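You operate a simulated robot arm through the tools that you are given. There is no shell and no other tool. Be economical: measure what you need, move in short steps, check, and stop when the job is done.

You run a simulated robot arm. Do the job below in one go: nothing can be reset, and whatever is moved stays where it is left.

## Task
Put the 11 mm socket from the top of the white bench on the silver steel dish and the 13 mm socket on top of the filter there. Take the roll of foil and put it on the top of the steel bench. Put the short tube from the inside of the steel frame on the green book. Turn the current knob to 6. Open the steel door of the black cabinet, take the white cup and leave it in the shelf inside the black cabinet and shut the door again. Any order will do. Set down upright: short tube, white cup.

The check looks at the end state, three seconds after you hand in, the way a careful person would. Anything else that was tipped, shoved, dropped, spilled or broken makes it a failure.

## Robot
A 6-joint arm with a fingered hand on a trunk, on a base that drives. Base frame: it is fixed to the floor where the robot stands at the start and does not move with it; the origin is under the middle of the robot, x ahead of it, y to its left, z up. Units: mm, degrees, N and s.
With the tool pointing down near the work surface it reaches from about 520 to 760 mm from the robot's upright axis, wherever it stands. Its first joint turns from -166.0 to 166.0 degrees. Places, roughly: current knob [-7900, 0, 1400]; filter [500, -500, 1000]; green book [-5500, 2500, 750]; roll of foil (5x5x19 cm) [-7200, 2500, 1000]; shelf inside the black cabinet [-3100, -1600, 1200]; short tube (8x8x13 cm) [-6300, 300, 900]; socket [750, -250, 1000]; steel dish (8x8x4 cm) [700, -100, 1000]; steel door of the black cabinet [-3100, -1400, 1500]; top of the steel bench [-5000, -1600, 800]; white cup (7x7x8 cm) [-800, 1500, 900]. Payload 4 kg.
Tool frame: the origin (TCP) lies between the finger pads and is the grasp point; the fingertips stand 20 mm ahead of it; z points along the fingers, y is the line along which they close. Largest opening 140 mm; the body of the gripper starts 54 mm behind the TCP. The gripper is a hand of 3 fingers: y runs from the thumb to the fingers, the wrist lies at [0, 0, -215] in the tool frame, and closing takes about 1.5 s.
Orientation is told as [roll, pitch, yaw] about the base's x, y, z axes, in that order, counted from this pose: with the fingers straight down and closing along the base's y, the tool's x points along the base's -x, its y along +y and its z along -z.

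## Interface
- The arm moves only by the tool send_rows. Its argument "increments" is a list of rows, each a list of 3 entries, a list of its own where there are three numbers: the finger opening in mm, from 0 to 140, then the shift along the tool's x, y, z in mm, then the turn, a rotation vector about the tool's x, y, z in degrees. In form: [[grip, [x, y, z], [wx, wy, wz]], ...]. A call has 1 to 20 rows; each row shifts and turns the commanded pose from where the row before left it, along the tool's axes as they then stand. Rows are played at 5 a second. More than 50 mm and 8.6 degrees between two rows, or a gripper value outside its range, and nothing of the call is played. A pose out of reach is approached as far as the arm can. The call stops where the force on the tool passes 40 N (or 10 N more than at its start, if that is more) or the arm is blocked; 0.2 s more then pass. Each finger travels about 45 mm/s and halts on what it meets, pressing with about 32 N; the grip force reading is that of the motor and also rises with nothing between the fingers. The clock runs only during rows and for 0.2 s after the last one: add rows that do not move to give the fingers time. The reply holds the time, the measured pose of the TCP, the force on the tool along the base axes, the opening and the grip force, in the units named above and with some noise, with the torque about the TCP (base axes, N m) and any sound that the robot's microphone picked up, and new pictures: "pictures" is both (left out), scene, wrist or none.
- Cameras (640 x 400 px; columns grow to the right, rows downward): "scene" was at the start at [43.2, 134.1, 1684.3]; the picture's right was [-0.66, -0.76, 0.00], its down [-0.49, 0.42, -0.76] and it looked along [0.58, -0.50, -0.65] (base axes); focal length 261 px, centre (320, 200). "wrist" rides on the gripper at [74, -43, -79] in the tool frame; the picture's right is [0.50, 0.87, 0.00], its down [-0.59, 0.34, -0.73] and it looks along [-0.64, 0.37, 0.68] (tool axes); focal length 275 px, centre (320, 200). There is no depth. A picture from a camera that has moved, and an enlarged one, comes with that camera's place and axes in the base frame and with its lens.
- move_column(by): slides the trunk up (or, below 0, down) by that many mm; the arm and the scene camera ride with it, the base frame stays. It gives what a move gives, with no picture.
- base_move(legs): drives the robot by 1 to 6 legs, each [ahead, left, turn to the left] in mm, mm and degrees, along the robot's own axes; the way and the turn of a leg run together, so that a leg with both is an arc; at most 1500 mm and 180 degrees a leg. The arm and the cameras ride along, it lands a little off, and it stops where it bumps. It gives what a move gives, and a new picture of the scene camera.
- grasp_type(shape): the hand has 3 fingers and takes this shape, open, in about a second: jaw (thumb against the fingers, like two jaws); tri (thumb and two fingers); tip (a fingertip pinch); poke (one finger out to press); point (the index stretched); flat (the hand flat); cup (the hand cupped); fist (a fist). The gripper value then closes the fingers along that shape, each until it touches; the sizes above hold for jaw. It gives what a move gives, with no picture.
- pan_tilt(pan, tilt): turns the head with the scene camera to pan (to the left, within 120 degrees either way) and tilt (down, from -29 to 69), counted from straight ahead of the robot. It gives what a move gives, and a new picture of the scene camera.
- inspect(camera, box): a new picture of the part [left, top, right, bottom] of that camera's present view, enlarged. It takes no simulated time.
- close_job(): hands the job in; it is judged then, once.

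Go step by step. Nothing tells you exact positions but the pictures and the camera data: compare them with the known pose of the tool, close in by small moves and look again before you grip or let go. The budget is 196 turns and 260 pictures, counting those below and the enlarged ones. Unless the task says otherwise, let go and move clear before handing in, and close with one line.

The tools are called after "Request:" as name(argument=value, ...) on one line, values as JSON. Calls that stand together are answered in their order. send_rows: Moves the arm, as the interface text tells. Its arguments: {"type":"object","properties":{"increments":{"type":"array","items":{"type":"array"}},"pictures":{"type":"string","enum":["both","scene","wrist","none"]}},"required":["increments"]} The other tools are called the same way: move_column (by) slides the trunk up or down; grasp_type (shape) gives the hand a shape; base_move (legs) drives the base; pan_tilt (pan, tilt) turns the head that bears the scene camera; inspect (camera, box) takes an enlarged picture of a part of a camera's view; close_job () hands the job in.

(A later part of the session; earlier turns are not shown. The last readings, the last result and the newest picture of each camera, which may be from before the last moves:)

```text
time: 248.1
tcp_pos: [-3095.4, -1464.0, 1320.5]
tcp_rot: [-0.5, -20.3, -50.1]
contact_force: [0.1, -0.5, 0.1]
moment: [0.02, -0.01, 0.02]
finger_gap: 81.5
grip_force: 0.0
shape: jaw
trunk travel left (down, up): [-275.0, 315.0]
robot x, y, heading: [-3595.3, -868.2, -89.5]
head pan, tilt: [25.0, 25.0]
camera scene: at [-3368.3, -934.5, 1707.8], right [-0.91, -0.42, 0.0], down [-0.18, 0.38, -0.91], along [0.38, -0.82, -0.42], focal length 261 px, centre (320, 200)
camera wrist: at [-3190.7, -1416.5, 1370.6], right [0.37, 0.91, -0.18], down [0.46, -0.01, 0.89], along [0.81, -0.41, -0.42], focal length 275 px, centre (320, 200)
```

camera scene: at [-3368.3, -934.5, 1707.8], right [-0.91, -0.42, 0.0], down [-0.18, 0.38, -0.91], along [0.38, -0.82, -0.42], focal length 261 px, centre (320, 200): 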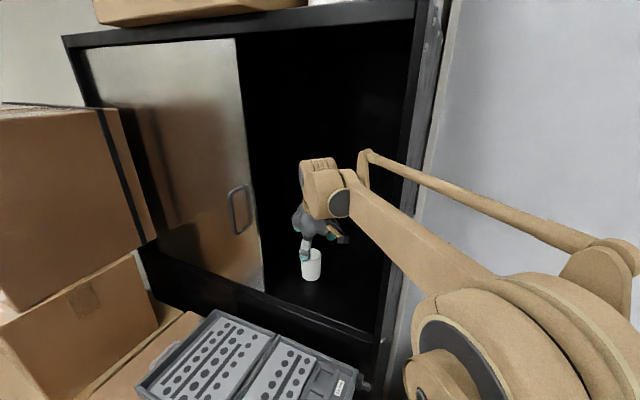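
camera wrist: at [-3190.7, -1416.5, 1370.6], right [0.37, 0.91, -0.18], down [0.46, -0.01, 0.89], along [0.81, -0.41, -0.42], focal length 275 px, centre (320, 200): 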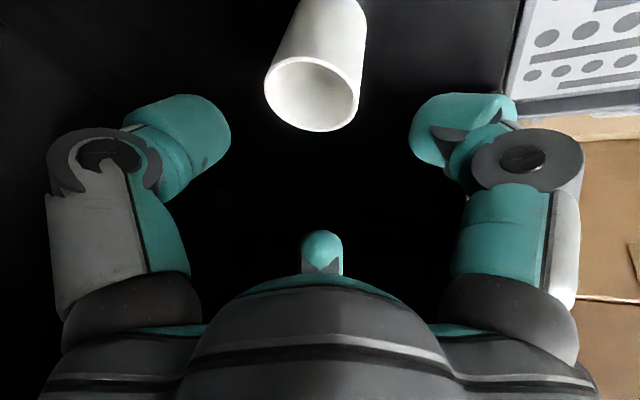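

The cup stands upright on the shelf. Exiting the cabinet and squaring the hand again.

Request:
send_rows(increments=[[80, [27.5, 15, -10], [0, 0, 0]], [80, [27.5, 15, -10], [0, 0, 0]], [80, [36.6, -0.7, -13.3], [0, 0, 0]], [80, [36.6, -0.7, -13.3], [0, 0, 0]], [80, [36.6, -0.7, -13.3], [0, 0, 0]], [80, [36.6, -0.7, -13.3], [0, 0, 0]], [80, [36.6, -0.7, -13.3], [0, 0, 0]], [80, [0, 0, 0], [2.74, 0, 7.52]], [80, [0, 0, 0], [2.74, 0, 7.52]], [80, [0, 0, 0], [2.74, 0, 7.52]], [70, [0, 0, 0], [2.74, 0, 7.52]], [70, [0, 0, 0], [2.74, 0, 7.52]]], pictures="none")

Request:
base_move(legs=[[-110, 0, 0]])

```text
time: 250.7
tcp_pos: [-3236.2, -1251.5, 1318.5]
tcp_rot: [-0.2, -20.5, -90.5]
contact_force: [0.4, -0.5, -0.1]
moment: [0.0, 0.0, 0.0]
finger_gap: 70.2
grip_force: 0.1
shape: jaw
trunk travel left (down, up): [-275.0, 315.0]
robot x, y, heading: [-3599.5, -870.8, -89.6]
head pan, tilt: [25.0, 25.0]
```

```text
time: 251.9
tcp_pos: [-3238.5, -1138.6, 1320.1]
tcp_rot: [-0.1, -20.6, -90.3]
contact_force: [0.0, 1.6, -0.3]
moment: [-0.03, 0.01, -0.01]
finger_gap: 70.4
grip_force: 0.1
shape: jaw
trunk travel left (down, up): [-275.0, 315.0]
robot x, y, heading: [-3594.2, -759.2, -89.9]
head pan, tilt: [25.0, 25.0]
camera scene: at [-3369.3, -820.6, 1708.0], right [-0.91, -0.42, 0.0], down [-0.18, 0.38, -0.91], along [0.38, -0.82, -0.42], focal length 261 px, centre (320, 200)
```

scene: 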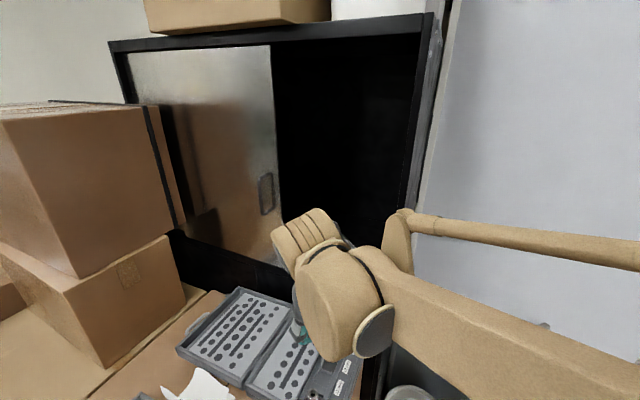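

Request:
send_rows(increments=[[70, [-18.9, 41.5, -7.7], [0, 0, 0]], [70, [-18.9, 41.5, -7.7], [0, 0, 0]], [70, [-18.9, 41.5, -7.7], [0, 0, 0]], [70, [-18.9, 41.5, -7.7], [0, 0, 0]], [70, [-18.9, 41.5, -7.7], [0, 0, 0]], [70, [-18.9, 41.5, -7.7], [0, 0, 0]], [70, [-18.9, 41.5, -7.7], [0, 0, 0]], [70, [0, 0, 0], [0, -7.8, 0]], [70, [0, 0, 0], [0, -7.8, 0]], [70, [0, 0, 0], [0, -7.8, 0]], [70, [0, 0, 0], [0, -7.8, 0]], [70, [0, 0, 0], [0, -7.8, 0]], [70, [0, 0, 0], [0, -7.8, 0]], [70, [0, 0, 0], [0, -7.8, 0]], [70, [0, 0, 0], [0, -7.8, 0]], [70, [0, 0, 0], [0, -7.2, 0]], [70, [0, 0, 0], [0, 0, 0]]], pictures="wrist")

```text
time: 255.5
tcp_pos: [-2984.2, -1235.5, 1401.9]
tcp_rot: [-153.4, -89.7, 62.9]
contact_force: [0.0, -0.4, 0.2]
moment: [0.0, -0.01, 0.02]
finger_gap: 70.1
grip_force: 0.1
shape: jaw
out of reach, approached as far as the arm can: row 7
trunk travel left (down, up): [-275.0, 315.0]
robot x, y, heading: [-3595.1, -757.7, -90.2]
head pan, tilt: [25.0, 25.0]
camera wrist: at [-3028.0, -1156.5, 1329.1], right [0.86, -0.01, -0.5], down [0.35, 0.73, 0.58], along [0.36, -0.68, 0.64], focal length 275 px, centre (320, 200)
```

wrist: 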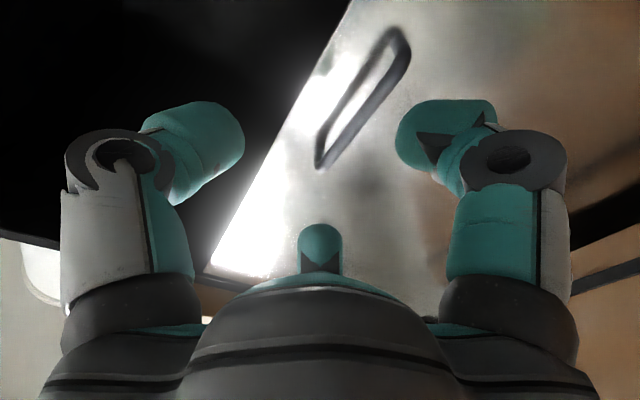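

Request:
send_rows(increments=[[70, [-15, 18, 0], [0, 0, 0]], [70, [0, 18, 3], [0, 0, 0]], [70, [0, 0, 0], [0, 0, 0]]], pictures="wrist")

```text
time: 256.3
tcp_pos: [-2948.2, -1238.0, 1418.1]
tcp_rot: [-143.2, -89.8, 52.7]
contact_force: [-0.2, -0.1, -0.1]
moment: [0.0, -0.01, 0.02]
finger_gap: 70.4
grip_force: 0.1
shape: jaw
trunk travel left (down, up): [-275.0, 315.0]
robot x, y, heading: [-3594.2, -756.9, -90.2]
head pan, tilt: [25.0, 25.0]
camera wrist: at [-2991.0, -1159.7, 1343.8], right [0.86, -0.01, -0.5], down [0.35, 0.73, 0.58], along [0.36, -0.68, 0.64], focal length 275 px, centre (320, 200)
```

wrist: 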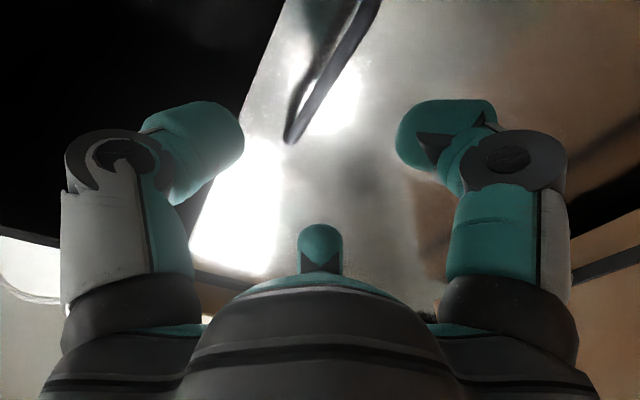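

Aligned. Advance and grip the handle.

Request:
send_rows(increments=[[70, [0, 0, 35], [0, 0, 0]], [70, [0, 0, 35], [0, 0, 0]], [70, [0, 0, 20], [0, 0, 0]], [70, [0, 0, 14], [0, 0, 0]], [55, [0, 0, 0], [0, 0, 0]], [40, [0, 0, 0], [0, 0, 0]], [25, [0, 0, 0], [0, 0, 0]], [12, [0, 0, 0], [0, 0, 0]], [5, [0, 0, 0], [0, 0, 0]], [5, [0, 0, 0], [0, 0, 0]]], pictures="wrist")

```text
time: 258.5
tcp_pos: [-2947.7, -1345.6, 1416.6]
tcp_rot: [-132.1, -89.8, 41.7]
contact_force: [-1.7, -3.2, 0.2]
moment: [-0.01, 0.01, -0.07]
finger_gap: 0.0
grip_force: 31.7
shape: jaw
trunk travel left (down, up): [-275.0, 315.0]
robot x, y, heading: [-3597.4, -758.7, -90.2]
head pan, tilt: [25.0, 25.0]
camera wrist: at [-2992.3, -1265.9, 1343.3], right [0.86, -0.01, -0.5], down [0.35, 0.73, 0.59], along [0.36, -0.68, 0.64], focal length 275 px, centre (320, 200)
```

wrist: 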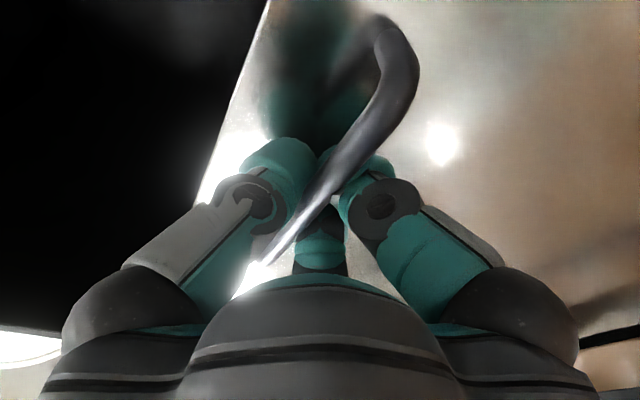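

The fingers are hooked round the bar. Sliding the door shut to the right.

Request:
send_rows(increments=[[0, [0, -8, 0], [0, 0, 0]], [0, [0, -14, 0], [0, 0, 0]], [0, [0, -14, 0], [0, 0, 0]], [0, [0, -14, 0], [0, 0, 0]], [0, [0, -14, 0], [0, 0, 0]], [0, [0, -14, 0], [0, 0, 0]], [0, [0, -14, 0], [0, 0, 0]], [0, [0, -14, 0], [0, 0, 0]], [0, [0, -14, 0], [0, 0, 0]], [0, [0, -14, 0], [0, 0, 0]], [0, [0, -14, 0], [0, 0, 0]], [0, [0, -14, 0], [0, 0, 0]], [0, [0, -14, 0], [0, 0, 0]], [0, [0, 0, 0], [0, 0, 0]]], pictures="scene")

```text
time: 261.5
tcp_pos: [-3126.2, -1345.2, 1416.5]
tcp_rot: [-95.9, -89.9, 5.4]
contact_force: [-2.1, -18.6, 4.6]
moment: [0.01, 0.02, 0.0]
finger_gap: 0.1
grip_force: 32.4
shape: jaw
trunk travel left (down, up): [-275.0, 315.0]
robot x, y, heading: [-3594.2, -756.0, -90.0]
head pan, tilt: [25.0, 25.0]
camera scene: at [-3369.8, -827.2, 1707.9], right [-0.91, -0.42, 0.0], down [-0.18, 0.39, -0.91], along [0.38, -0.82, -0.42], focal length 261 px, centre (320, 200)
```

scene: 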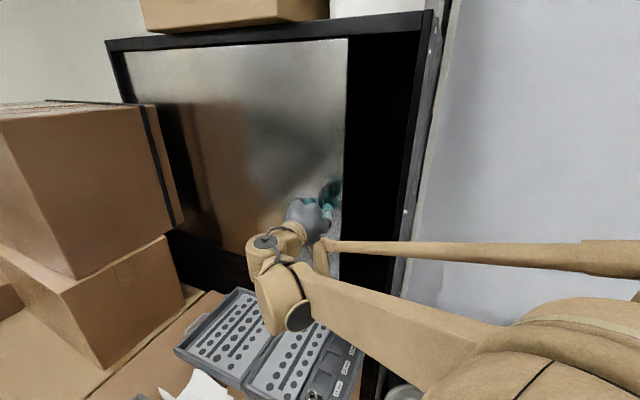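

Request:
send_rows(increments=[[0, [0, -8, 2], [0, 0, 0]], [0, [0, -14, 0], [0, 0, 0]], [0, [0, -14, 0], [0, 0, 0]], [0, [0, -14, 0], [0, 0, 0]], [0, [0, -14, 0], [0, 0, 0]], [0, [0, -14, 0], [0, 0, 0]], [0, [0, -14, 0], [0, 0, 0]], [0, [0, -14, 0], [0, 0, 0]], [0, [0, -14, 0], [0, 0, 0]], [0, [0, -12, 0], [0, 0, 0]], [0, [0, -6, 0], [0, 0, 0]], [0, [0, 0, 0], [0, 0, 0]]], pictures="scene")

```text
time: 264.1
tcp_pos: [-3254.2, -1345.0, 1416.9]
tcp_rot: [-101.3, -89.6, 11.1]
contact_force: [31.6, -17.0, 13.9]
moment: [0.0, -0.11, -0.1]
finger_gap: 0.0
grip_force: 31.6
shape: jaw
trunk travel left (down, up): [-275.0, 315.0]
robot x, y, heading: [-3599.1, -755.5, -89.7]
head pan, tilt: [25.0, 25.0]
camera scene: at [-3361.8, -825.7, 1707.0], right [-0.91, -0.42, 0.0], down [-0.18, 0.38, -0.9], along [0.38, -0.82, -0.43], focal length 261 px, centre (320, 200)
```

scene: 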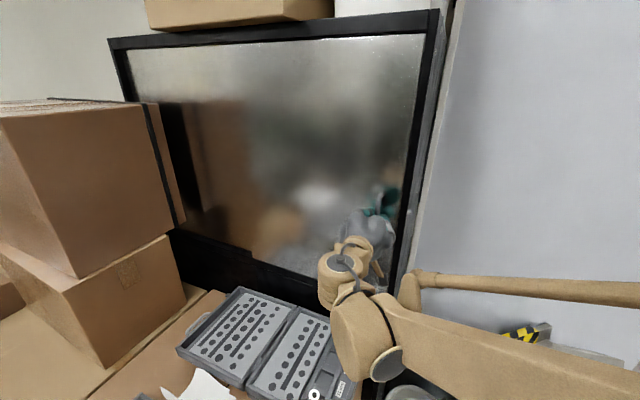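

The door has met its stop. Relax, release, retreat and fold the arm.

Request:
send_rows(increments=[[0, [0, 5, 3], [0, 0, 0]], [20, [0, 0, 0], [0, 0, 0]], [40, [0, 0, 0], [0, 0, 0]], [60, [0, 0, 0], [0, 0, 0]], [70, [0, 0, 0], [0, 0, 0]], [70, [0, 0, 0], [0, 0, 0]], [70, [0, 0, -20], [0, 0, 0]], [70, [0, 0, -40], [0, 0, 0]], [70, [0, 0, -45], [0, 0, 0]], [70, [0, 0, 0], [0, 7.8, 0]], [70, [0, 0, 0], [0, 7.8, 0]], [70, [0, 0, 0], [0, 7.8, 0]], [70, [0, 0, 0], [0, 7.8, 0]], [70, [0, 0, 0], [0, 7.8, 0]], [70, [0, 0, 0], [0, 7.8, 0]], [70, [0, 0, 0], [0, 7.8, 0]], [70, [0, 0, 0], [0, 7.8, 0]], [70, [0, 0, 0], [0, 7.8, 0]]], pictures="none")

Request:
send_rows(increments=[[80, [5, -42, 15], [0, 0, 0]], [80, [5, -42, 15], [0, 0, 0]], [80, [5, -42, 15], [0, 0, 0]], [80, [5, -42, 15], [0, 0, 0]], [80, [5, -42, 5], [0, 0, 0]], [80, [5, -42, 0], [0, 0, 0]], [80, [5, -42, 0], [0, 0, 0]], [80, [5, -42, 0], [0, 0, 0]]], pictures="scene")

Request:
inspect(camera="scene", box=[340, 10, 470, 330])

```text
time: 267.9
tcp_pos: [-3257.2, -1241.9, 1417.4]
tcp_rot: [-0.1, -19.9, -90.5]
contact_force: [0.5, 0.8, -0.9]
moment: [-0.02, 0.0, 0.04]
finger_gap: 69.9
grip_force: 0.1
shape: jaw
trunk travel left (down, up): [-275.0, 315.0]
robot x, y, heading: [-3596.9, -758.9, -90.1]
head pan, tilt: [25.0, 25.0]
```

```text
time: 269.7
tcp_pos: [-3594.1, -1222.5, 1341.6]
tcp_rot: [-0.2, -20.0, -90.4]
contact_force: [0.4, -0.3, -0.2]
moment: [0.01, -0.05, -0.01]
finger_gap: 79.6
grip_force: 0.0
shape: jaw
trunk travel left (down, up): [-275.0, 315.0]
robot x, y, heading: [-3594.7, -762.5, -90.2]
head pan, tilt: [25.0, 25.0]
camera scene: at [-3370.2, -823.0, 1708.1], right [-0.91, -0.42, 0.0], down [-0.18, 0.38, -0.91], along [0.38, -0.82, -0.42], focal length 261 px, centre (320, 200)
```

scene: 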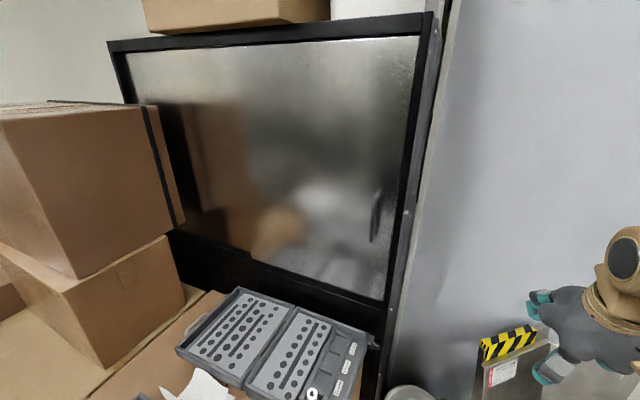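

```text
1.25 times, centred on (405, 170) of scene
camera zoom: at [-3370.2, -823.0, 1708.1], right [-0.91, -0.42, 0.0], down [-0.18, 0.38, -0.91], along [0.38, -0.82, -0.42], focal length 326 px, centre (214, 238)
```

zoom: 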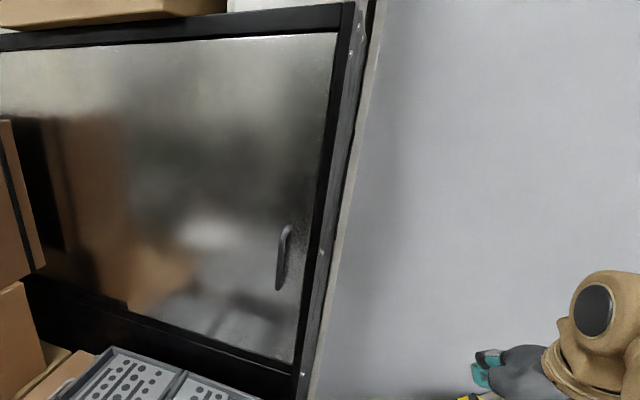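

The door is fully shut. Next, I drive west into the open area and look around for the tube, book, foil and knob.

Request:
base_move(legs=[[-750, 0, 0], [0, -1100, 0], [0, 0, -90]])

Request:
pan_tilt(pan=0, tilt=15)

Request:
pan_tilt(pan=-75, tilt=15)

```text
time: 271.1
tcp_pos: [-3592.9, -1137.8, 1343.0]
tcp_rot: [0.0, -20.2, -90.3]
contact_force: [0.0, 1.5, -0.3]
moment: [-0.02, -0.01, -0.01]
finger_gap: 79.5
grip_force: 0.0
shape: jaw
trunk travel left (down, up): [-275.0, 315.0]
robot x, y, heading: [-3597.5, -675.3, -89.9]
head pan, tilt: [25.0, 25.0]
stopped in leg 1: the robot was blocked; the commanded pose is now the measured one
camera scene: at [-3369.7, -736.4, 1708.3], right [-0.91, -0.42, 0.0], down [-0.18, 0.38, -0.91], along [0.38, -0.82, -0.42], focal length 261 px, centre (320, 200)
```

scene: 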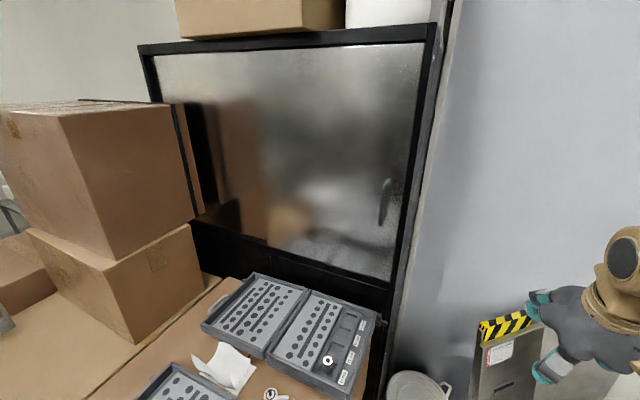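

```text
time: 272.0
tcp_pos: [-3592.8, -1141.6, 1341.6]
tcp_rot: [-0.1, -20.0, -90.4]
contact_force: [-0.9, 0.8, -0.6]
moment: [-0.01, 0.0, -0.01]
finger_gap: 79.6
grip_force: 0.0
shape: jaw
trunk travel left (down, up): [-275.0, 315.0]
robot x, y, heading: [-3597.9, -679.5, -89.7]
head pan, tilt: [0.0, 15.0]
camera scene: at [-3408.0, -751.5, 1724.2], right [-1.0, 0.0, 0.0], down [0.0, 0.26, -0.97], along [0.0, -0.97, -0.26], focal length 261 px, centre (320, 200)
```

scene: 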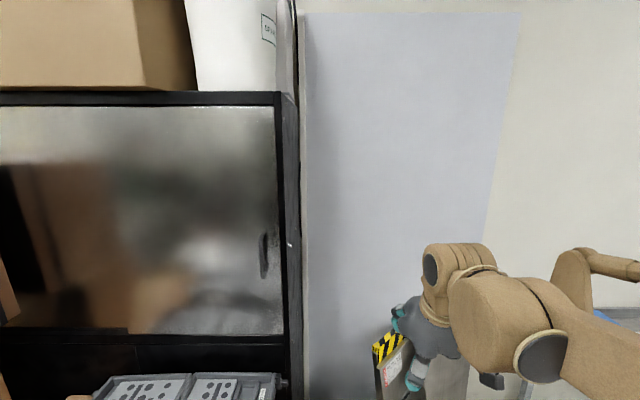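

```text
time: 273.4
tcp_pos: [-3592.3, -1140.3, 1342.4]
tcp_rot: [-0.1, -19.9, -90.3]
contact_force: [0.4, 0.2, -0.2]
moment: [0.01, 0.01, 0.0]
finger_gap: 79.6
grip_force: 0.0
shape: jaw
trunk travel left (down, up): [-275.0, 315.0]
robot x, y, heading: [-3593.7, -673.2, -90.0]
head pan, tilt: [-75.0, 15.0]
camera scene: at [-3498.4, -682.7, 1724.2], right [-0.26, 0.97, 0.0], down [0.25, 0.07, -0.97], along [-0.93, -0.25, -0.26], focal length 261 px, centre (320, 200)
```

scene: 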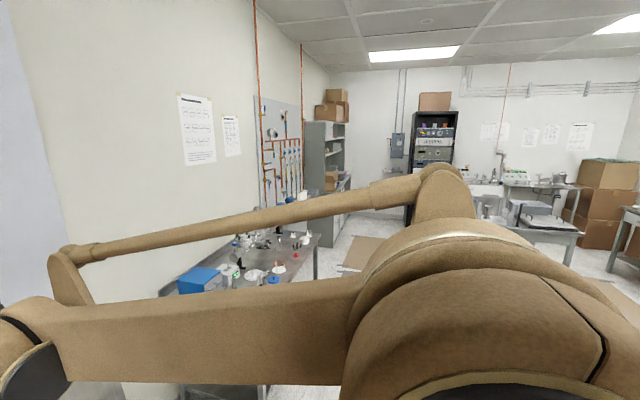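

I touched something behind on reversing; I'll go right (west) first, then turn.

Request:
base_move(legs=[[30, 0, 0], [0, -1200, 0]])

Request:
pan_tilt(pan=100, tilt=30)

```text
time: 279.9
tcp_pos: [-4780.4, -1167.5, 1341.4]
tcp_rot: [-0.1, -19.9, -90.7]
contact_force: [-0.7, -0.1, -1.3]
moment: [-0.03, -0.01, 0.01]
finger_gap: 79.7
grip_force: 0.2
shape: jaw
trunk travel left (down, up): [-275.0, 315.0]
robot x, y, heading: [-4778.7, -703.5, -90.3]
head pan, tilt: [-75.0, 15.0]
camera scene: at [-4683.2, -710.0, 1724.3], right [-0.25, 0.97, 0.0], down [0.25, 0.07, -0.97], along [-0.93, -0.24, -0.26], focal length 261 px, centre (320, 200)
```

scene: 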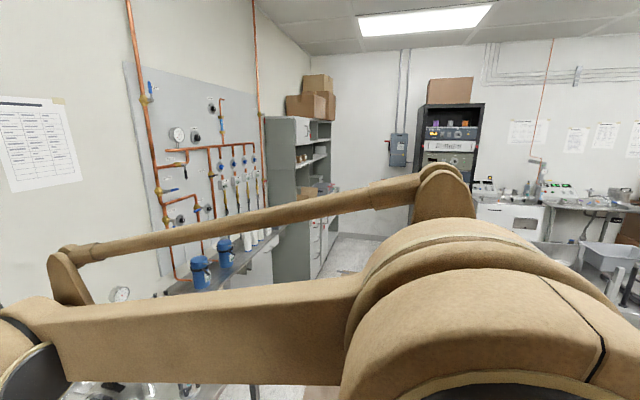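

```text
time: 282.5
tcp_pos: [-4780.8, -1168.1, 1341.6]
tcp_rot: [0.0, -20.0, -90.7]
contact_force: [-0.3, -0.5, -0.5]
moment: [-0.02, 0.03, -0.02]
finger_gap: 79.6
grip_force: 0.0
shape: jaw
trunk travel left (down, up): [-275.0, 315.0]
robot x, y, heading: [-4782.3, -703.1, -90.4]
head pan, tilt: [100.0, 30.0]
camera scene: at [-4503.1, -671.3, 1700.0], right [0.17, -0.99, 0.0], down [-0.49, -0.08, -0.87], along [0.85, 0.14, -0.5], focal length 261 px, centre (320, 200)
```

scene: 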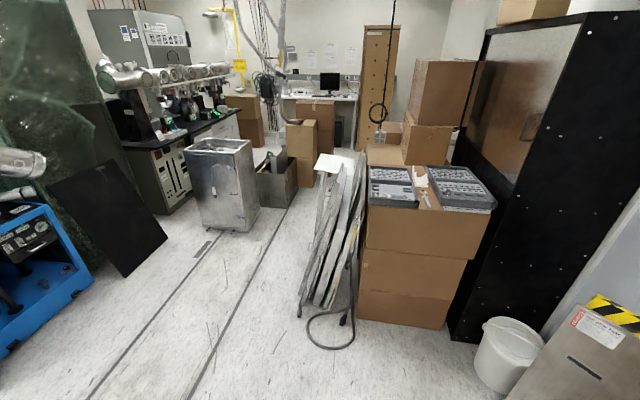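

Everything there looks undisturbed. Backing into the open lane and turning west.

Request:
base_move(legs=[[-550, 0, 0], [0, 0, -90]])

Request:
pan_tilt(pan=15, tilt=20)

Request:
pan_tilt(pan=-70, tilt=20)

```text
time: 289.4
tcp_pos: [-5243.0, -172.6, 1341.5]
tcp_rot: [-0.1, -20.1, -178.1]
contact_force: [0.7, -0.2, -0.3]
moment: [0.01, -0.01, -0.03]
finger_gap: 79.5
grip_force: 0.1
shape: jaw
trunk travel left (down, up): [-275.0, 315.0]
robot x, y, heading: [-4777.7, -146.8, -177.7]
head pan, tilt: [100.0, 30.0]
camera scene: at [-4733.6, -427.5, 1700.0], right [-0.98, -0.21, 0.0], down [-0.11, 0.49, -0.87], along [0.18, -0.85, -0.5], focal length 261 px, centre (320, 200)
```

scene: 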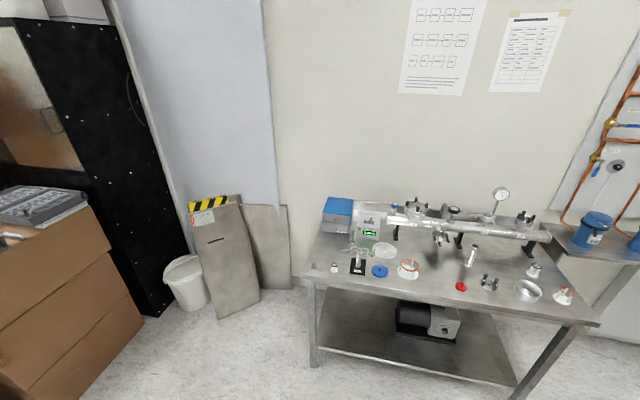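

```text
time: 291.0
tcp_pos: [-5242.5, -171.5, 1342.4]
tcp_rot: [-0.1, -20.1, -178.1]
contact_force: [0.4, -0.3, -0.1]
moment: [0.01, 0.0, 0.01]
finger_gap: 79.8
grip_force: 0.1
shape: jaw
trunk travel left (down, up): [-275.0, 315.0]
robot x, y, heading: [-4780.4, -149.2, -177.8]
head pan, tilt: [15.0, 20.0]
camera scene: at [-4841.6, -366.8, 1716.1], right [-0.3, 0.95, 0.0], down [0.33, 0.1, -0.94], along [-0.9, -0.28, -0.34], focal length 261 px, centre (320, 200)
```

scene: 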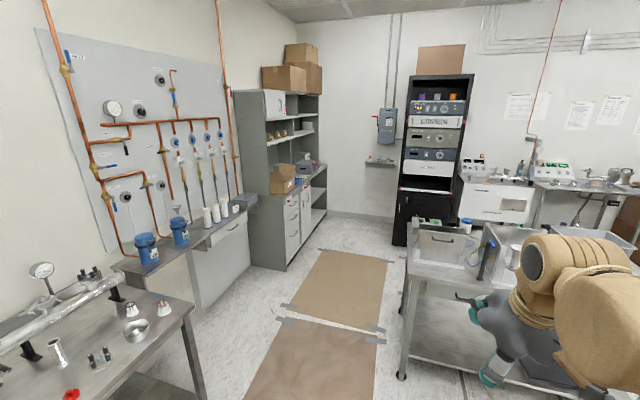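

```text
time: 292.6
tcp_pos: [-5242.5, -170.9, 1341.7]
tcp_rot: [0.0, -20.0, -178.1]
contact_force: [0.4, -0.1, -0.5]
moment: [0.0, 0.01, 0.0]
finger_gap: 79.8
grip_force: 0.0
shape: jaw
trunk travel left (down, up): [-275.0, 315.0]
robot x, y, heading: [-4781.8, -149.5, -177.8]
head pan, tilt: [-70.0, 20.0]
camera scene: at [-4788.0, -252.9, 1716.1], right [0.93, 0.38, 0.0], down [0.13, -0.32, -0.94], along [-0.36, 0.87, -0.34], focal length 261 px, centre (320, 200)
```

scene: 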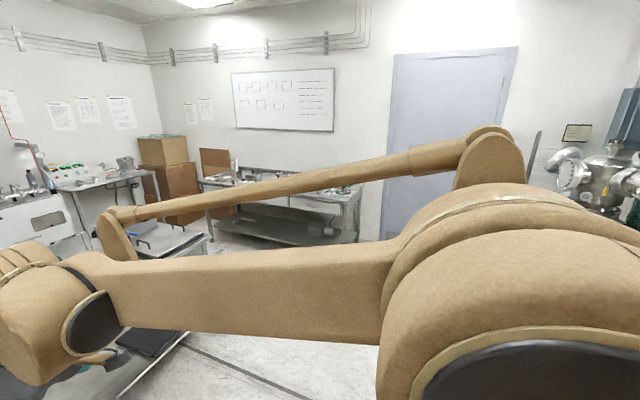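

I see the rack (with knob) at the far wall and a steel table ahead, presumably holding the tube's frame. Moving to face that table near y=300.

Request:
base_move(legs=[[0, -450, -2.2], [650, 0, 0]])

Request:
pan_tilt(pan=0, tilt=30)

```text
time: 298.5
tcp_pos: [-5908.8, 280.5, 1342.1]
tcp_rot: [-0.2, -19.9, -179.7]
contact_force: [-0.6, 0.4, -0.3]
moment: [0.0, -0.03, -0.01]
finger_gap: 79.5
grip_force: 0.1
shape: jaw
trunk travel left (down, up): [-275.0, 315.0]
robot x, y, heading: [-5446.2, 290.9, -179.5]
head pan, tilt: [-70.0, 20.0]
camera scene: at [-5456.4, 186.7, 1716.1], right [0.94, 0.35, 0.0], down [0.12, -0.32, -0.94], along [-0.33, 0.88, -0.34], focal length 261 px, centre (320, 200)
```

scene: 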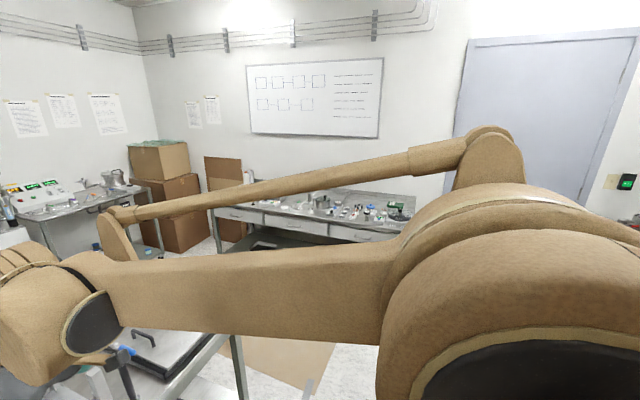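

```text
time: 299.9
tcp_pos: [-5908.5, 279.9, 1342.6]
tcp_rot: [-0.2, -20.1, -179.8]
contact_force: [0.3, -0.7, 0.8]
moment: [-0.01, -0.01, 0.0]
finger_gap: 79.7
grip_force: 0.0
shape: jaw
trunk travel left (down, up): [-275.0, 315.0]
robot x, y, heading: [-5442.9, 286.0, -179.6]
head pan, tilt: [0.0, 30.0]
camera scene: at [-5513.1, 98.6, 1700.0], right [-0.01, 1.0, 0.0], down [0.5, 0.01, -0.87], along [-0.87, -0.01, -0.5], focal length 261 px, centre (320, 200)
```

scene: 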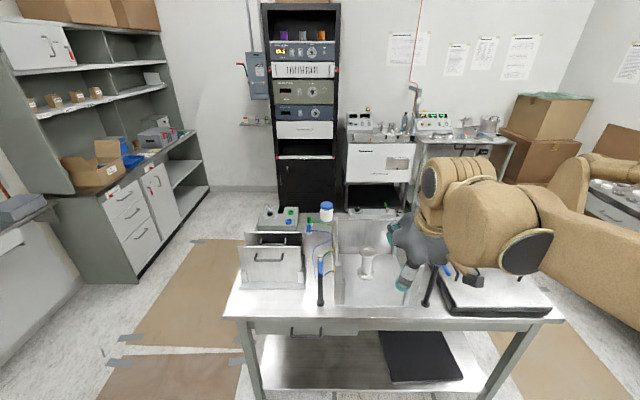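

Request:
inspect(camera="scene", box=[230, 190, 470, 330])

Request:
inspect(camera="wrist", box=[0, 0, 640, 400])

```text
2.67 times, centred on (350, 260) of scene
camera zoom: at [-5513.1, 98.6, 1700.0], right [-0.01, 1.0, 0.0], down [0.5, 0.01, -0.87], along [-0.87, -0.01, -0.5], focal length 696 px, centre (240, 40)
```

zoom: 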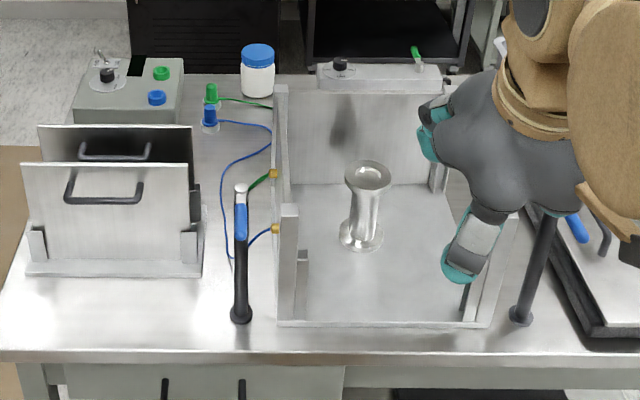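

```text
1.00 times, centred on (320, 200) of wrist (not enlarged: the box is as wide or as high as the picture)
camera zoom: at [-5811.9, 323.0, 1391.8], right [0.47, -0.86, -0.17], down [-0.3, -0.34, 0.89], along [-0.83, -0.37, -0.42], focal length 275 px, centre (320, 200)
```

zoom: 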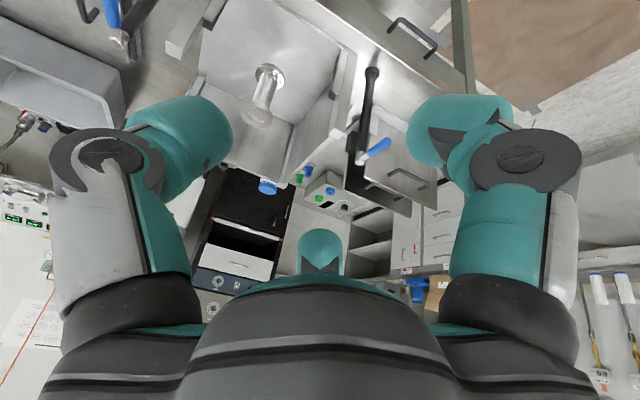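

The short tube is the flanged steel spool inside the frame: top at about (−6291,285,1018). I'll move up and take it by its top flange from straight above.

Request:
base_move(legs=[[160, 0, -0.4]])

Request:
send_rows(increments=[[90, [0, 0, 0], [0, 7, 0]], [100, [0, 0, 0], [0, 7, 0]], [110, [0, 0, 0], [0, 6, 0]], [110, [-40, 0, 20], [0, 0, 0]], [110, [-40, 0, 25], [0, 0, 0]], [110, [-40, 0, 25], [0, 0, 0]], [110, [-40, 0, 25], [0, 0, 0]], [110, [-40, 0, 25], [0, 0, 0]], [110, [-10, 0, 40], [0, 0, 0]], [110, [0, 0, 0], [0, 0, 0]]])

```text
time: 301.4
tcp_pos: [-6067.7, 282.0, 1342.5]
tcp_rot: [-0.1, -19.9, 180.0]
contact_force: [-0.1, -0.9, -0.6]
moment: [0.02, -0.03, -0.02]
finger_gap: 79.6
grip_force: 0.0
shape: jaw
trunk travel left (down, up): [-275.0, 315.0]
robot x, y, heading: [-5603.4, 290.9, -179.7]
head pan, tilt: [0.0, 30.0]
camera scene: at [-5675.6, 97.5, 1699.9], right [-0.01, 1.0, 0.0], down [0.5, 0.0, -0.87], along [-0.87, -0.01, -0.5], focal length 261 px, centre (320, 200)
```

scene: 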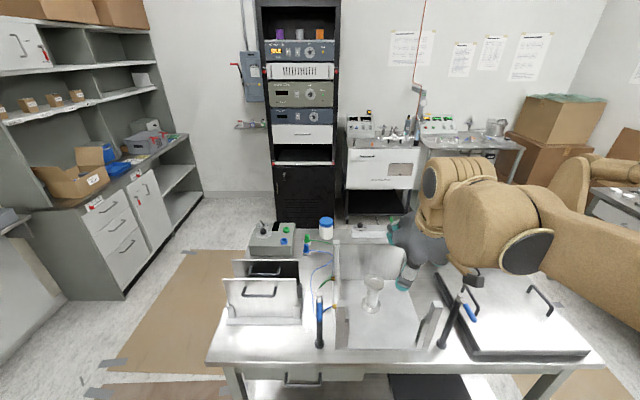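

```text
time: 303.6
tcp_pos: [-6275.5, 279.4, 1184.9]
tcp_rot: [0.1, 0.0, 179.8]
contact_force: [-0.1, 0.1, -0.6]
moment: [0.01, -0.02, -0.01]
finger_gap: 109.5
grip_force: 0.0
shape: jaw
trunk travel left (down, up): [-275.0, 315.0]
robot x, y, heading: [-5605.7, 290.9, -179.5]
head pan, tilt: [0.0, 30.0]
camera scene: at [-5673.3, 97.5, 1700.0], right [-0.01, 1.0, 0.0], down [0.5, 0.0, -0.87], along [-0.87, -0.01, -0.5], focal length 261 px, centre (320, 200)
camera wrist: at [-6203.2, 321.8, 1264.7], right [0.5, -0.87, 0.0], down [-0.59, -0.34, 0.73], along [-0.64, -0.36, -0.68], focal length 275 px, centre (320, 200)
```

scene: 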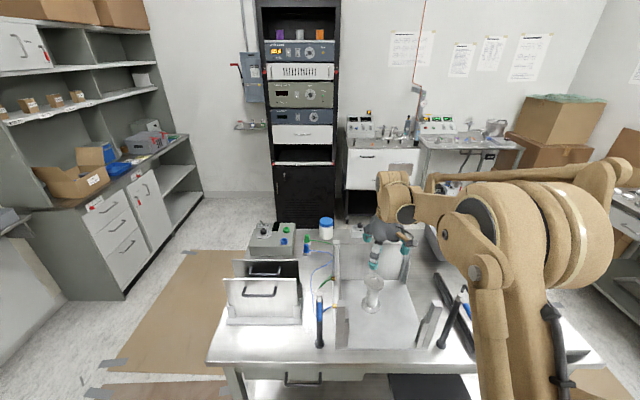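
wrist: 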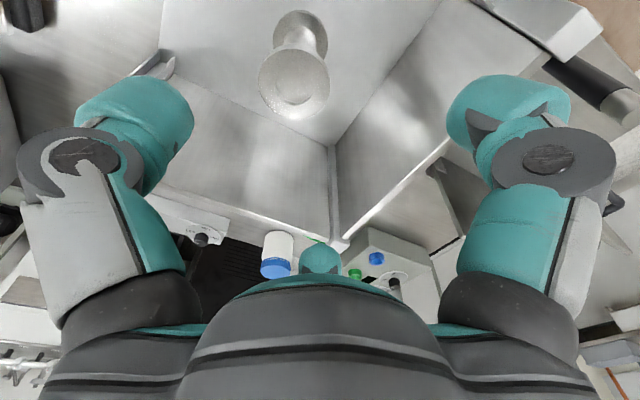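

Request:
send_rows(increments=[[110, [-30, -6, 30], [0, 0, 0]], [110, [-2, 0, 40], [0, 0, 0]], [110, [0, 0, 0], [0, 0, 0]]], pictures="wrist")

Request:
inspect(camera="scene", box=[300, 200, 440, 350])

```text
time: 304.4
tcp_pos: [-6308.5, 287.1, 1114.0]
tcp_rot: [-0.1, 0.0, 179.9]
contact_force: [1.0, -0.6, -0.3]
moment: [-0.01, -0.01, -0.02]
finger_gap: 109.8
grip_force: 0.0
shape: jaw
trunk travel left (down, up): [-275.0, 315.0]
robot x, y, heading: [-5601.3, 288.3, -179.7]
head pan, tilt: [0.0, 30.0]
camera wrist: at [-6235.3, 329.5, 1193.5], right [0.5, -0.87, 0.0], down [-0.59, -0.34, 0.73], along [-0.64, -0.36, -0.68], focal length 275 px, centre (320, 200)
```

wrist: 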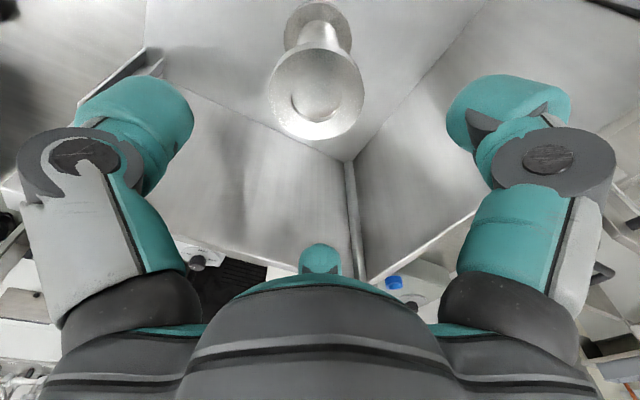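

```text
2.67 times, centred on (370, 275) of scene
camera zoom: at [-5674.0, 97.6, 1700.0], right [-0.01, 1.0, 0.0], down [0.5, 0.0, -0.87], along [-0.87, -0.01, -0.5], focal length 696 px, centre (187, 0)
```

zoom: 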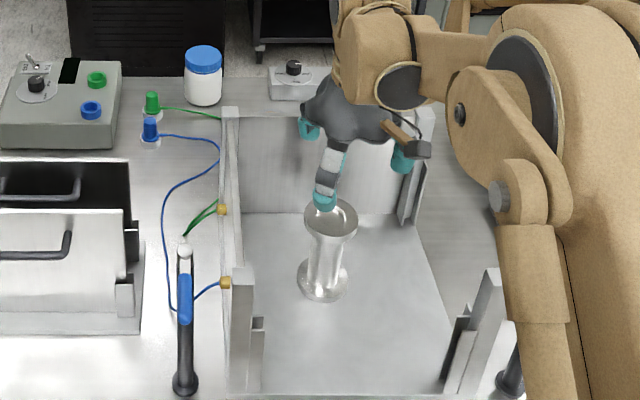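

Refined: flange centre (−6317,285), top z≈1003, ~68 mm across. Descending around it and gripping the flange.

Request:
send_rows(increments=[[95, [-8.5, 2, 30], [0, 0, 0]], [95, [0, 0, 40], [0, 0, 0]], [95, [0, 0, 30], [0, 0, 0]], [95, [0, 0, 20], [0, 0, 0]], [95, [0, 0, 0], [0, 0, 0]]], pictures="wrist")

```text
time: 305.6
tcp_pos: [-6317.0, 285.5, 992.6]
tcp_rot: [-0.1, 0.0, 179.9]
contact_force: [0.5, 0.6, -0.1]
moment: [0.02, 0.0, -0.03]
finger_gap: 95.8
grip_force: 0.2
shape: jaw
trunk travel left (down, up): [-275.0, 315.0]
robot x, y, heading: [-5600.4, 286.4, -179.7]
head pan, tilt: [0.0, 30.0]
camera wrist: at [-6243.8, 327.7, 1072.7], right [0.5, -0.87, 0.0], down [-0.59, -0.34, 0.73], along [-0.64, -0.36, -0.68], focal length 275 px, centre (320, 200)
```

wrist: 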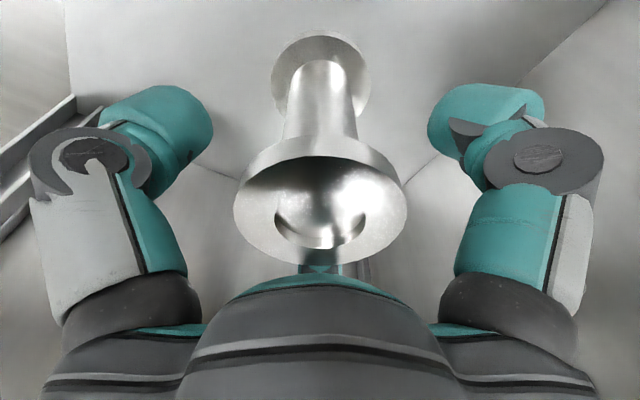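

Centred; flange top is right at TCP height, so I'll go 14 mm lower, then close.

Request:
send_rows(increments=[[90, [0, 0, 14], [0, 0, 0]], [80, [0, 0, 0], [0, 0, 0]], [70, [0, 0, 0], [0, 0, 0]], [60, [0, 0, 0], [0, 0, 0]], [50, [0, 0, 0], [0, 0, 0]], [40, [0, 0, 0], [0, 0, 0]], [30, [0, 0, 0], [0, 0, 0]], [20, [0, 0, 0], [0, 0, 0]], [20, [0, 0, 0], [0, 0, 0]]], pictures="wrist")

```text
time: 307.6
tcp_pos: [-6318.9, 285.6, 979.1]
tcp_rot: [-0.1, 0.1, 179.9]
contact_force: [-0.2, 0.4, -0.4]
moment: [-0.08, -0.08, -0.01]
finger_gap: 38.8
grip_force: 31.9
shape: jaw
trunk travel left (down, up): [-275.0, 315.0]
robot x, y, heading: [-5603.5, 290.1, -179.5]
head pan, tilt: [0.0, 30.0]
camera wrist: at [-6244.9, 328.0, 1058.7], right [0.5, -0.87, 0.0], down [-0.59, -0.34, 0.73], along [-0.64, -0.36, -0.68], focal length 275 px, centre (320, 200)
```

wrist: 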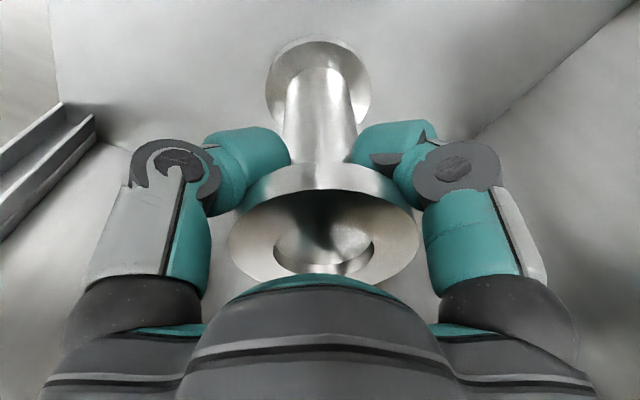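

Fingers are locked under the flange. Lifting clear of the frame.

Request:
send_rows(increments=[[20, [0, 0, -10], [0, 0, 0]], [20, [0, 0, -30], [0, 0, 0]], [20, [0, 0, -45], [0, 0, 0]], [20, [0, 0, -45], [0, 0, 0]], [20, [0, 0, -45], [0, 0, 0]], [20, [0, 0, -45], [0, 0, 0]], [20, [0, 0, -45], [0, 0, 0]], [20, [0, 0, 0], [0, 0, 0]]])

```text
time: 309.4
tcp_pos: [-6321.2, 285.7, 1242.3]
tcp_rot: [-0.2, 0.0, 179.8]
contact_force: [0.4, -0.1, -8.3]
moment: [-0.02, -0.06, 0.0]
finger_gap: 38.7
grip_force: 32.1
shape: jaw
trunk travel left (down, up): [-275.0, 315.0]
robot x, y, heading: [-5605.2, 291.6, -179.9]
head pan, tilt: [0.0, 30.0]
camera scene: at [-5675.4, 97.6, 1699.9], right [-0.01, 1.0, 0.0], down [0.5, 0.0, -0.87], along [-0.87, -0.01, -0.5], focal length 261 px, centre (320, 200)
camera wrist: at [-6247.7, 327.8, 1322.2], right [0.5, -0.87, 0.0], down [-0.59, -0.34, 0.73], along [-0.64, -0.36, -0.68], focal length 275 px, centre (320, 200)
```

scene: 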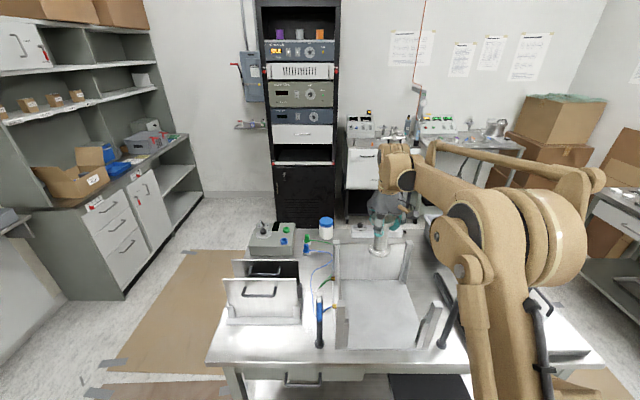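
wrist: 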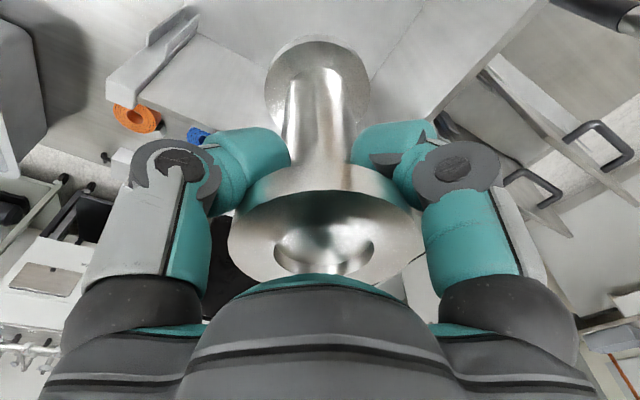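

Tube held (~0.8 kg). Retracting and driving north to the bench with the green book.

Request:
send_rows(increments=[[20, [42, 0, -10], [0, 0, 0]], [20, [42, 0, -10], [0, 0, 0]], [20, [42, 0, -10], [0, 0, 0]], [20, [42, 0, -10], [0, 0, 0]], [20, [42, 0, -10], [0, 0, 0]], [20, [30, 0, -10], [0, 0, 0]]], pictures="none")

Request:
base_move(legs=[[-100, 0, 0], [0, 0, -90], [900, 0, 0]])

Request:
pan_tilt(pan=0, tilt=25)

```text
time: 310.8
tcp_pos: [-6074.8, 285.2, 1304.7]
tcp_rot: [-0.1, -0.1, 180.0]
contact_force: [0.4, -0.3, -7.3]
moment: [0.04, -0.02, 0.02]
finger_gap: 38.6
grip_force: 32.2
shape: jaw
trunk travel left (down, up): [-275.0, 315.0]
robot x, y, heading: [-5604.6, 289.2, -179.7]
head pan, tilt: [0.0, 30.0]
```

```text
time: 320.0
tcp_pos: [-5501.5, 1655.3, 1304.6]
tcp_rot: [-0.1, 0.1, 89.3]
contact_force: [0.0, 0.6, -7.0]
moment: [-0.05, -0.03, 0.02]
finger_gap: 38.3
grip_force: 31.9
shape: jaw
trunk travel left (down, up): [-275.0, 315.0]
robot x, y, heading: [-5508.0, 1181.3, 89.8]
head pan, tilt: [0.0, 30.0]
camera scene: at [-5694.2, 1253.2, 1699.9], right [1.0, 0.0, 0.0], down [0.0, -0.5, -0.87], along [0.0, 0.87, -0.5], focal length 261 px, centre (320, 200)
```

scene: 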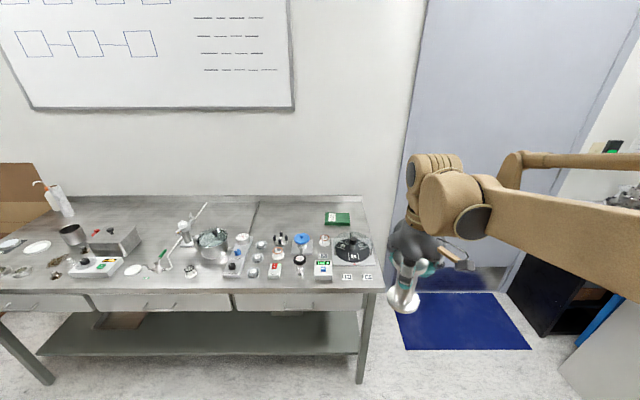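

```text
time: 320.7
tcp_pos: [-5501.3, 1654.1, 1303.6]
tcp_rot: [-0.1, 0.0, 89.4]
contact_force: [0.1, -0.3, -8.1]
moment: [0.0, 0.02, -0.02]
finger_gap: 38.2
grip_force: 32.2
shape: jaw
trunk travel left (down, up): [-275.0, 315.0]
robot x, y, heading: [-5505.0, 1182.0, 89.8]
head pan, tilt: [0.0, 25.0]
camera scene: at [-5694.2, 1254.1, 1707.9], right [1.0, 0.0, 0.0], down [0.0, -0.42, -0.91], along [0.0, 0.91, -0.42], focal length 261 px, centre (320, 200)
```

scene: 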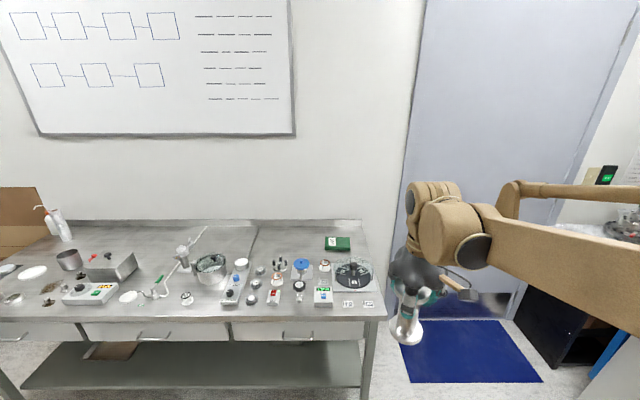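

Request:
inspect(camera="scene", box=[200, 215, 400, 325])

Request:
inspect(camera="scene", box=[0, 190, 220, 330])

```text
3.20 times, centred on (300, 270) of scene
camera zoom: at [-5694.2, 1254.1, 1707.9], right [1.0, 0.0, 0.0], down [0.0, -0.42, -0.91], along [0.0, 0.91, -0.42], focal length 835 px, centre (384, -24)
```

zoom: 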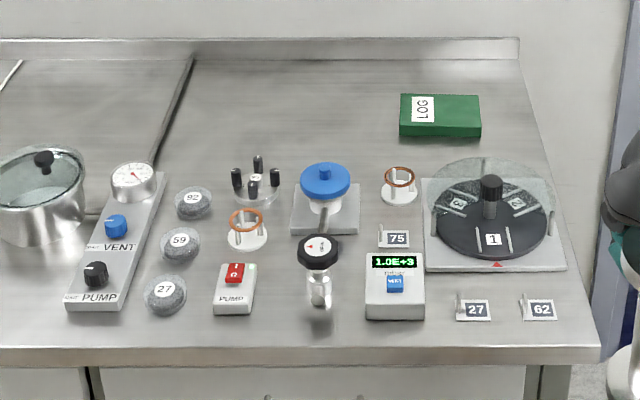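

```text
2.86 times, centred on (110, 260) of scene
camera zoom: at [-5694.2, 1254.1, 1707.9], right [1.0, 0.0, 0.0], down [0.0, -0.42, -0.91], along [0.0, 0.91, -0.42], focal length 746 px, centre (920, 29)
```

zoom: 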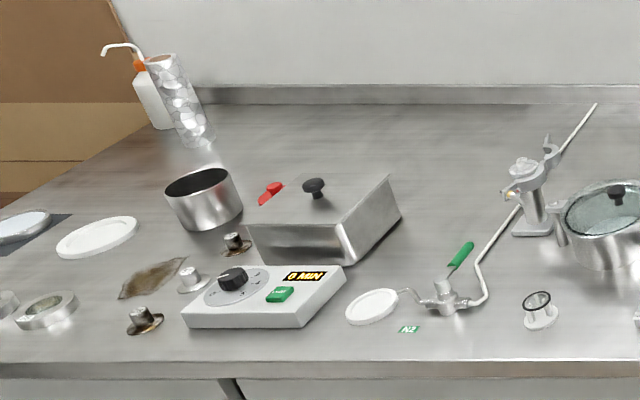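

The green "LOG" book is at the back right of the bench (~(−5578,2620)); it's best reached from the bench's east end. The foil roll stands at the back left. Driving round to the east end facing west.

Request:
base_move(legs=[[0, -495, 0], [420, 0, 0.2], [0, 0, 90], [0, -880, 0]])

Request:
pan_tilt(pan=-10, tilt=50)

```text
time: 334.1
tcp_pos: [-5472.6, 2471.8, 1302.8]
tcp_rot: [-0.4, 0.0, 177.3]
contact_force: [0.3, -0.8, -8.0]
moment: [-0.01, -0.03, -0.02]
finger_gap: 38.5
grip_force: 32.1
shape: jaw
trunk travel left (down, up): [-275.0, 315.0]
robot x, y, heading: [-5001.8, 2454.0, 178.0]
head pan, tilt: [0.0, 25.0]
stopped in leg 4: the robot was blocked; the commanded pose is now the measured one
camera scene: at [-5081.0, 2265.0, 1707.8], right [0.04, 1.0, 0.0], down [0.42, -0.02, -0.91], along [-0.91, 0.04, -0.42], focal length 261 px, centre (320, 200)
```

scene: 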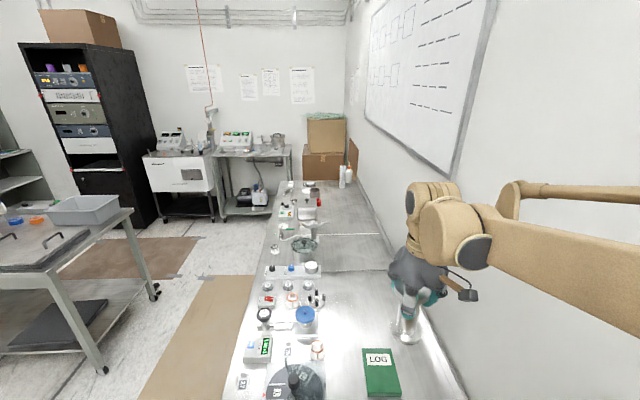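

```text
time: 335.0
tcp_pos: [-5472.6, 2471.1, 1303.1]
tcp_rot: [-0.2, 0.0, 177.4]
contact_force: [-0.2, -0.8, -7.6]
moment: [0.04, -0.08, 0.03]
finger_gap: 38.2
grip_force: 31.6
shape: jaw
trunk travel left (down, up): [-275.0, 315.0]
robot x, y, heading: [-5003.4, 2449.0, 177.6]
head pan, tilt: [-10.0, 50.0]
camera scene: at [-5064.7, 2278.9, 1670.5], right [0.21, 0.98, 0.0], down [0.75, -0.16, -0.64], along [-0.63, 0.14, -0.77], focal length 261 px, centre (320, 200)
```

scene: 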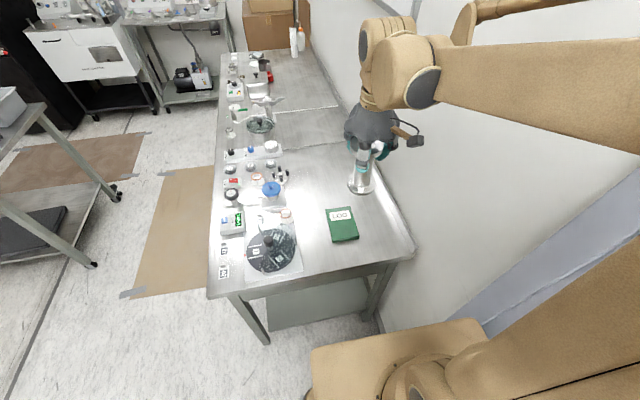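

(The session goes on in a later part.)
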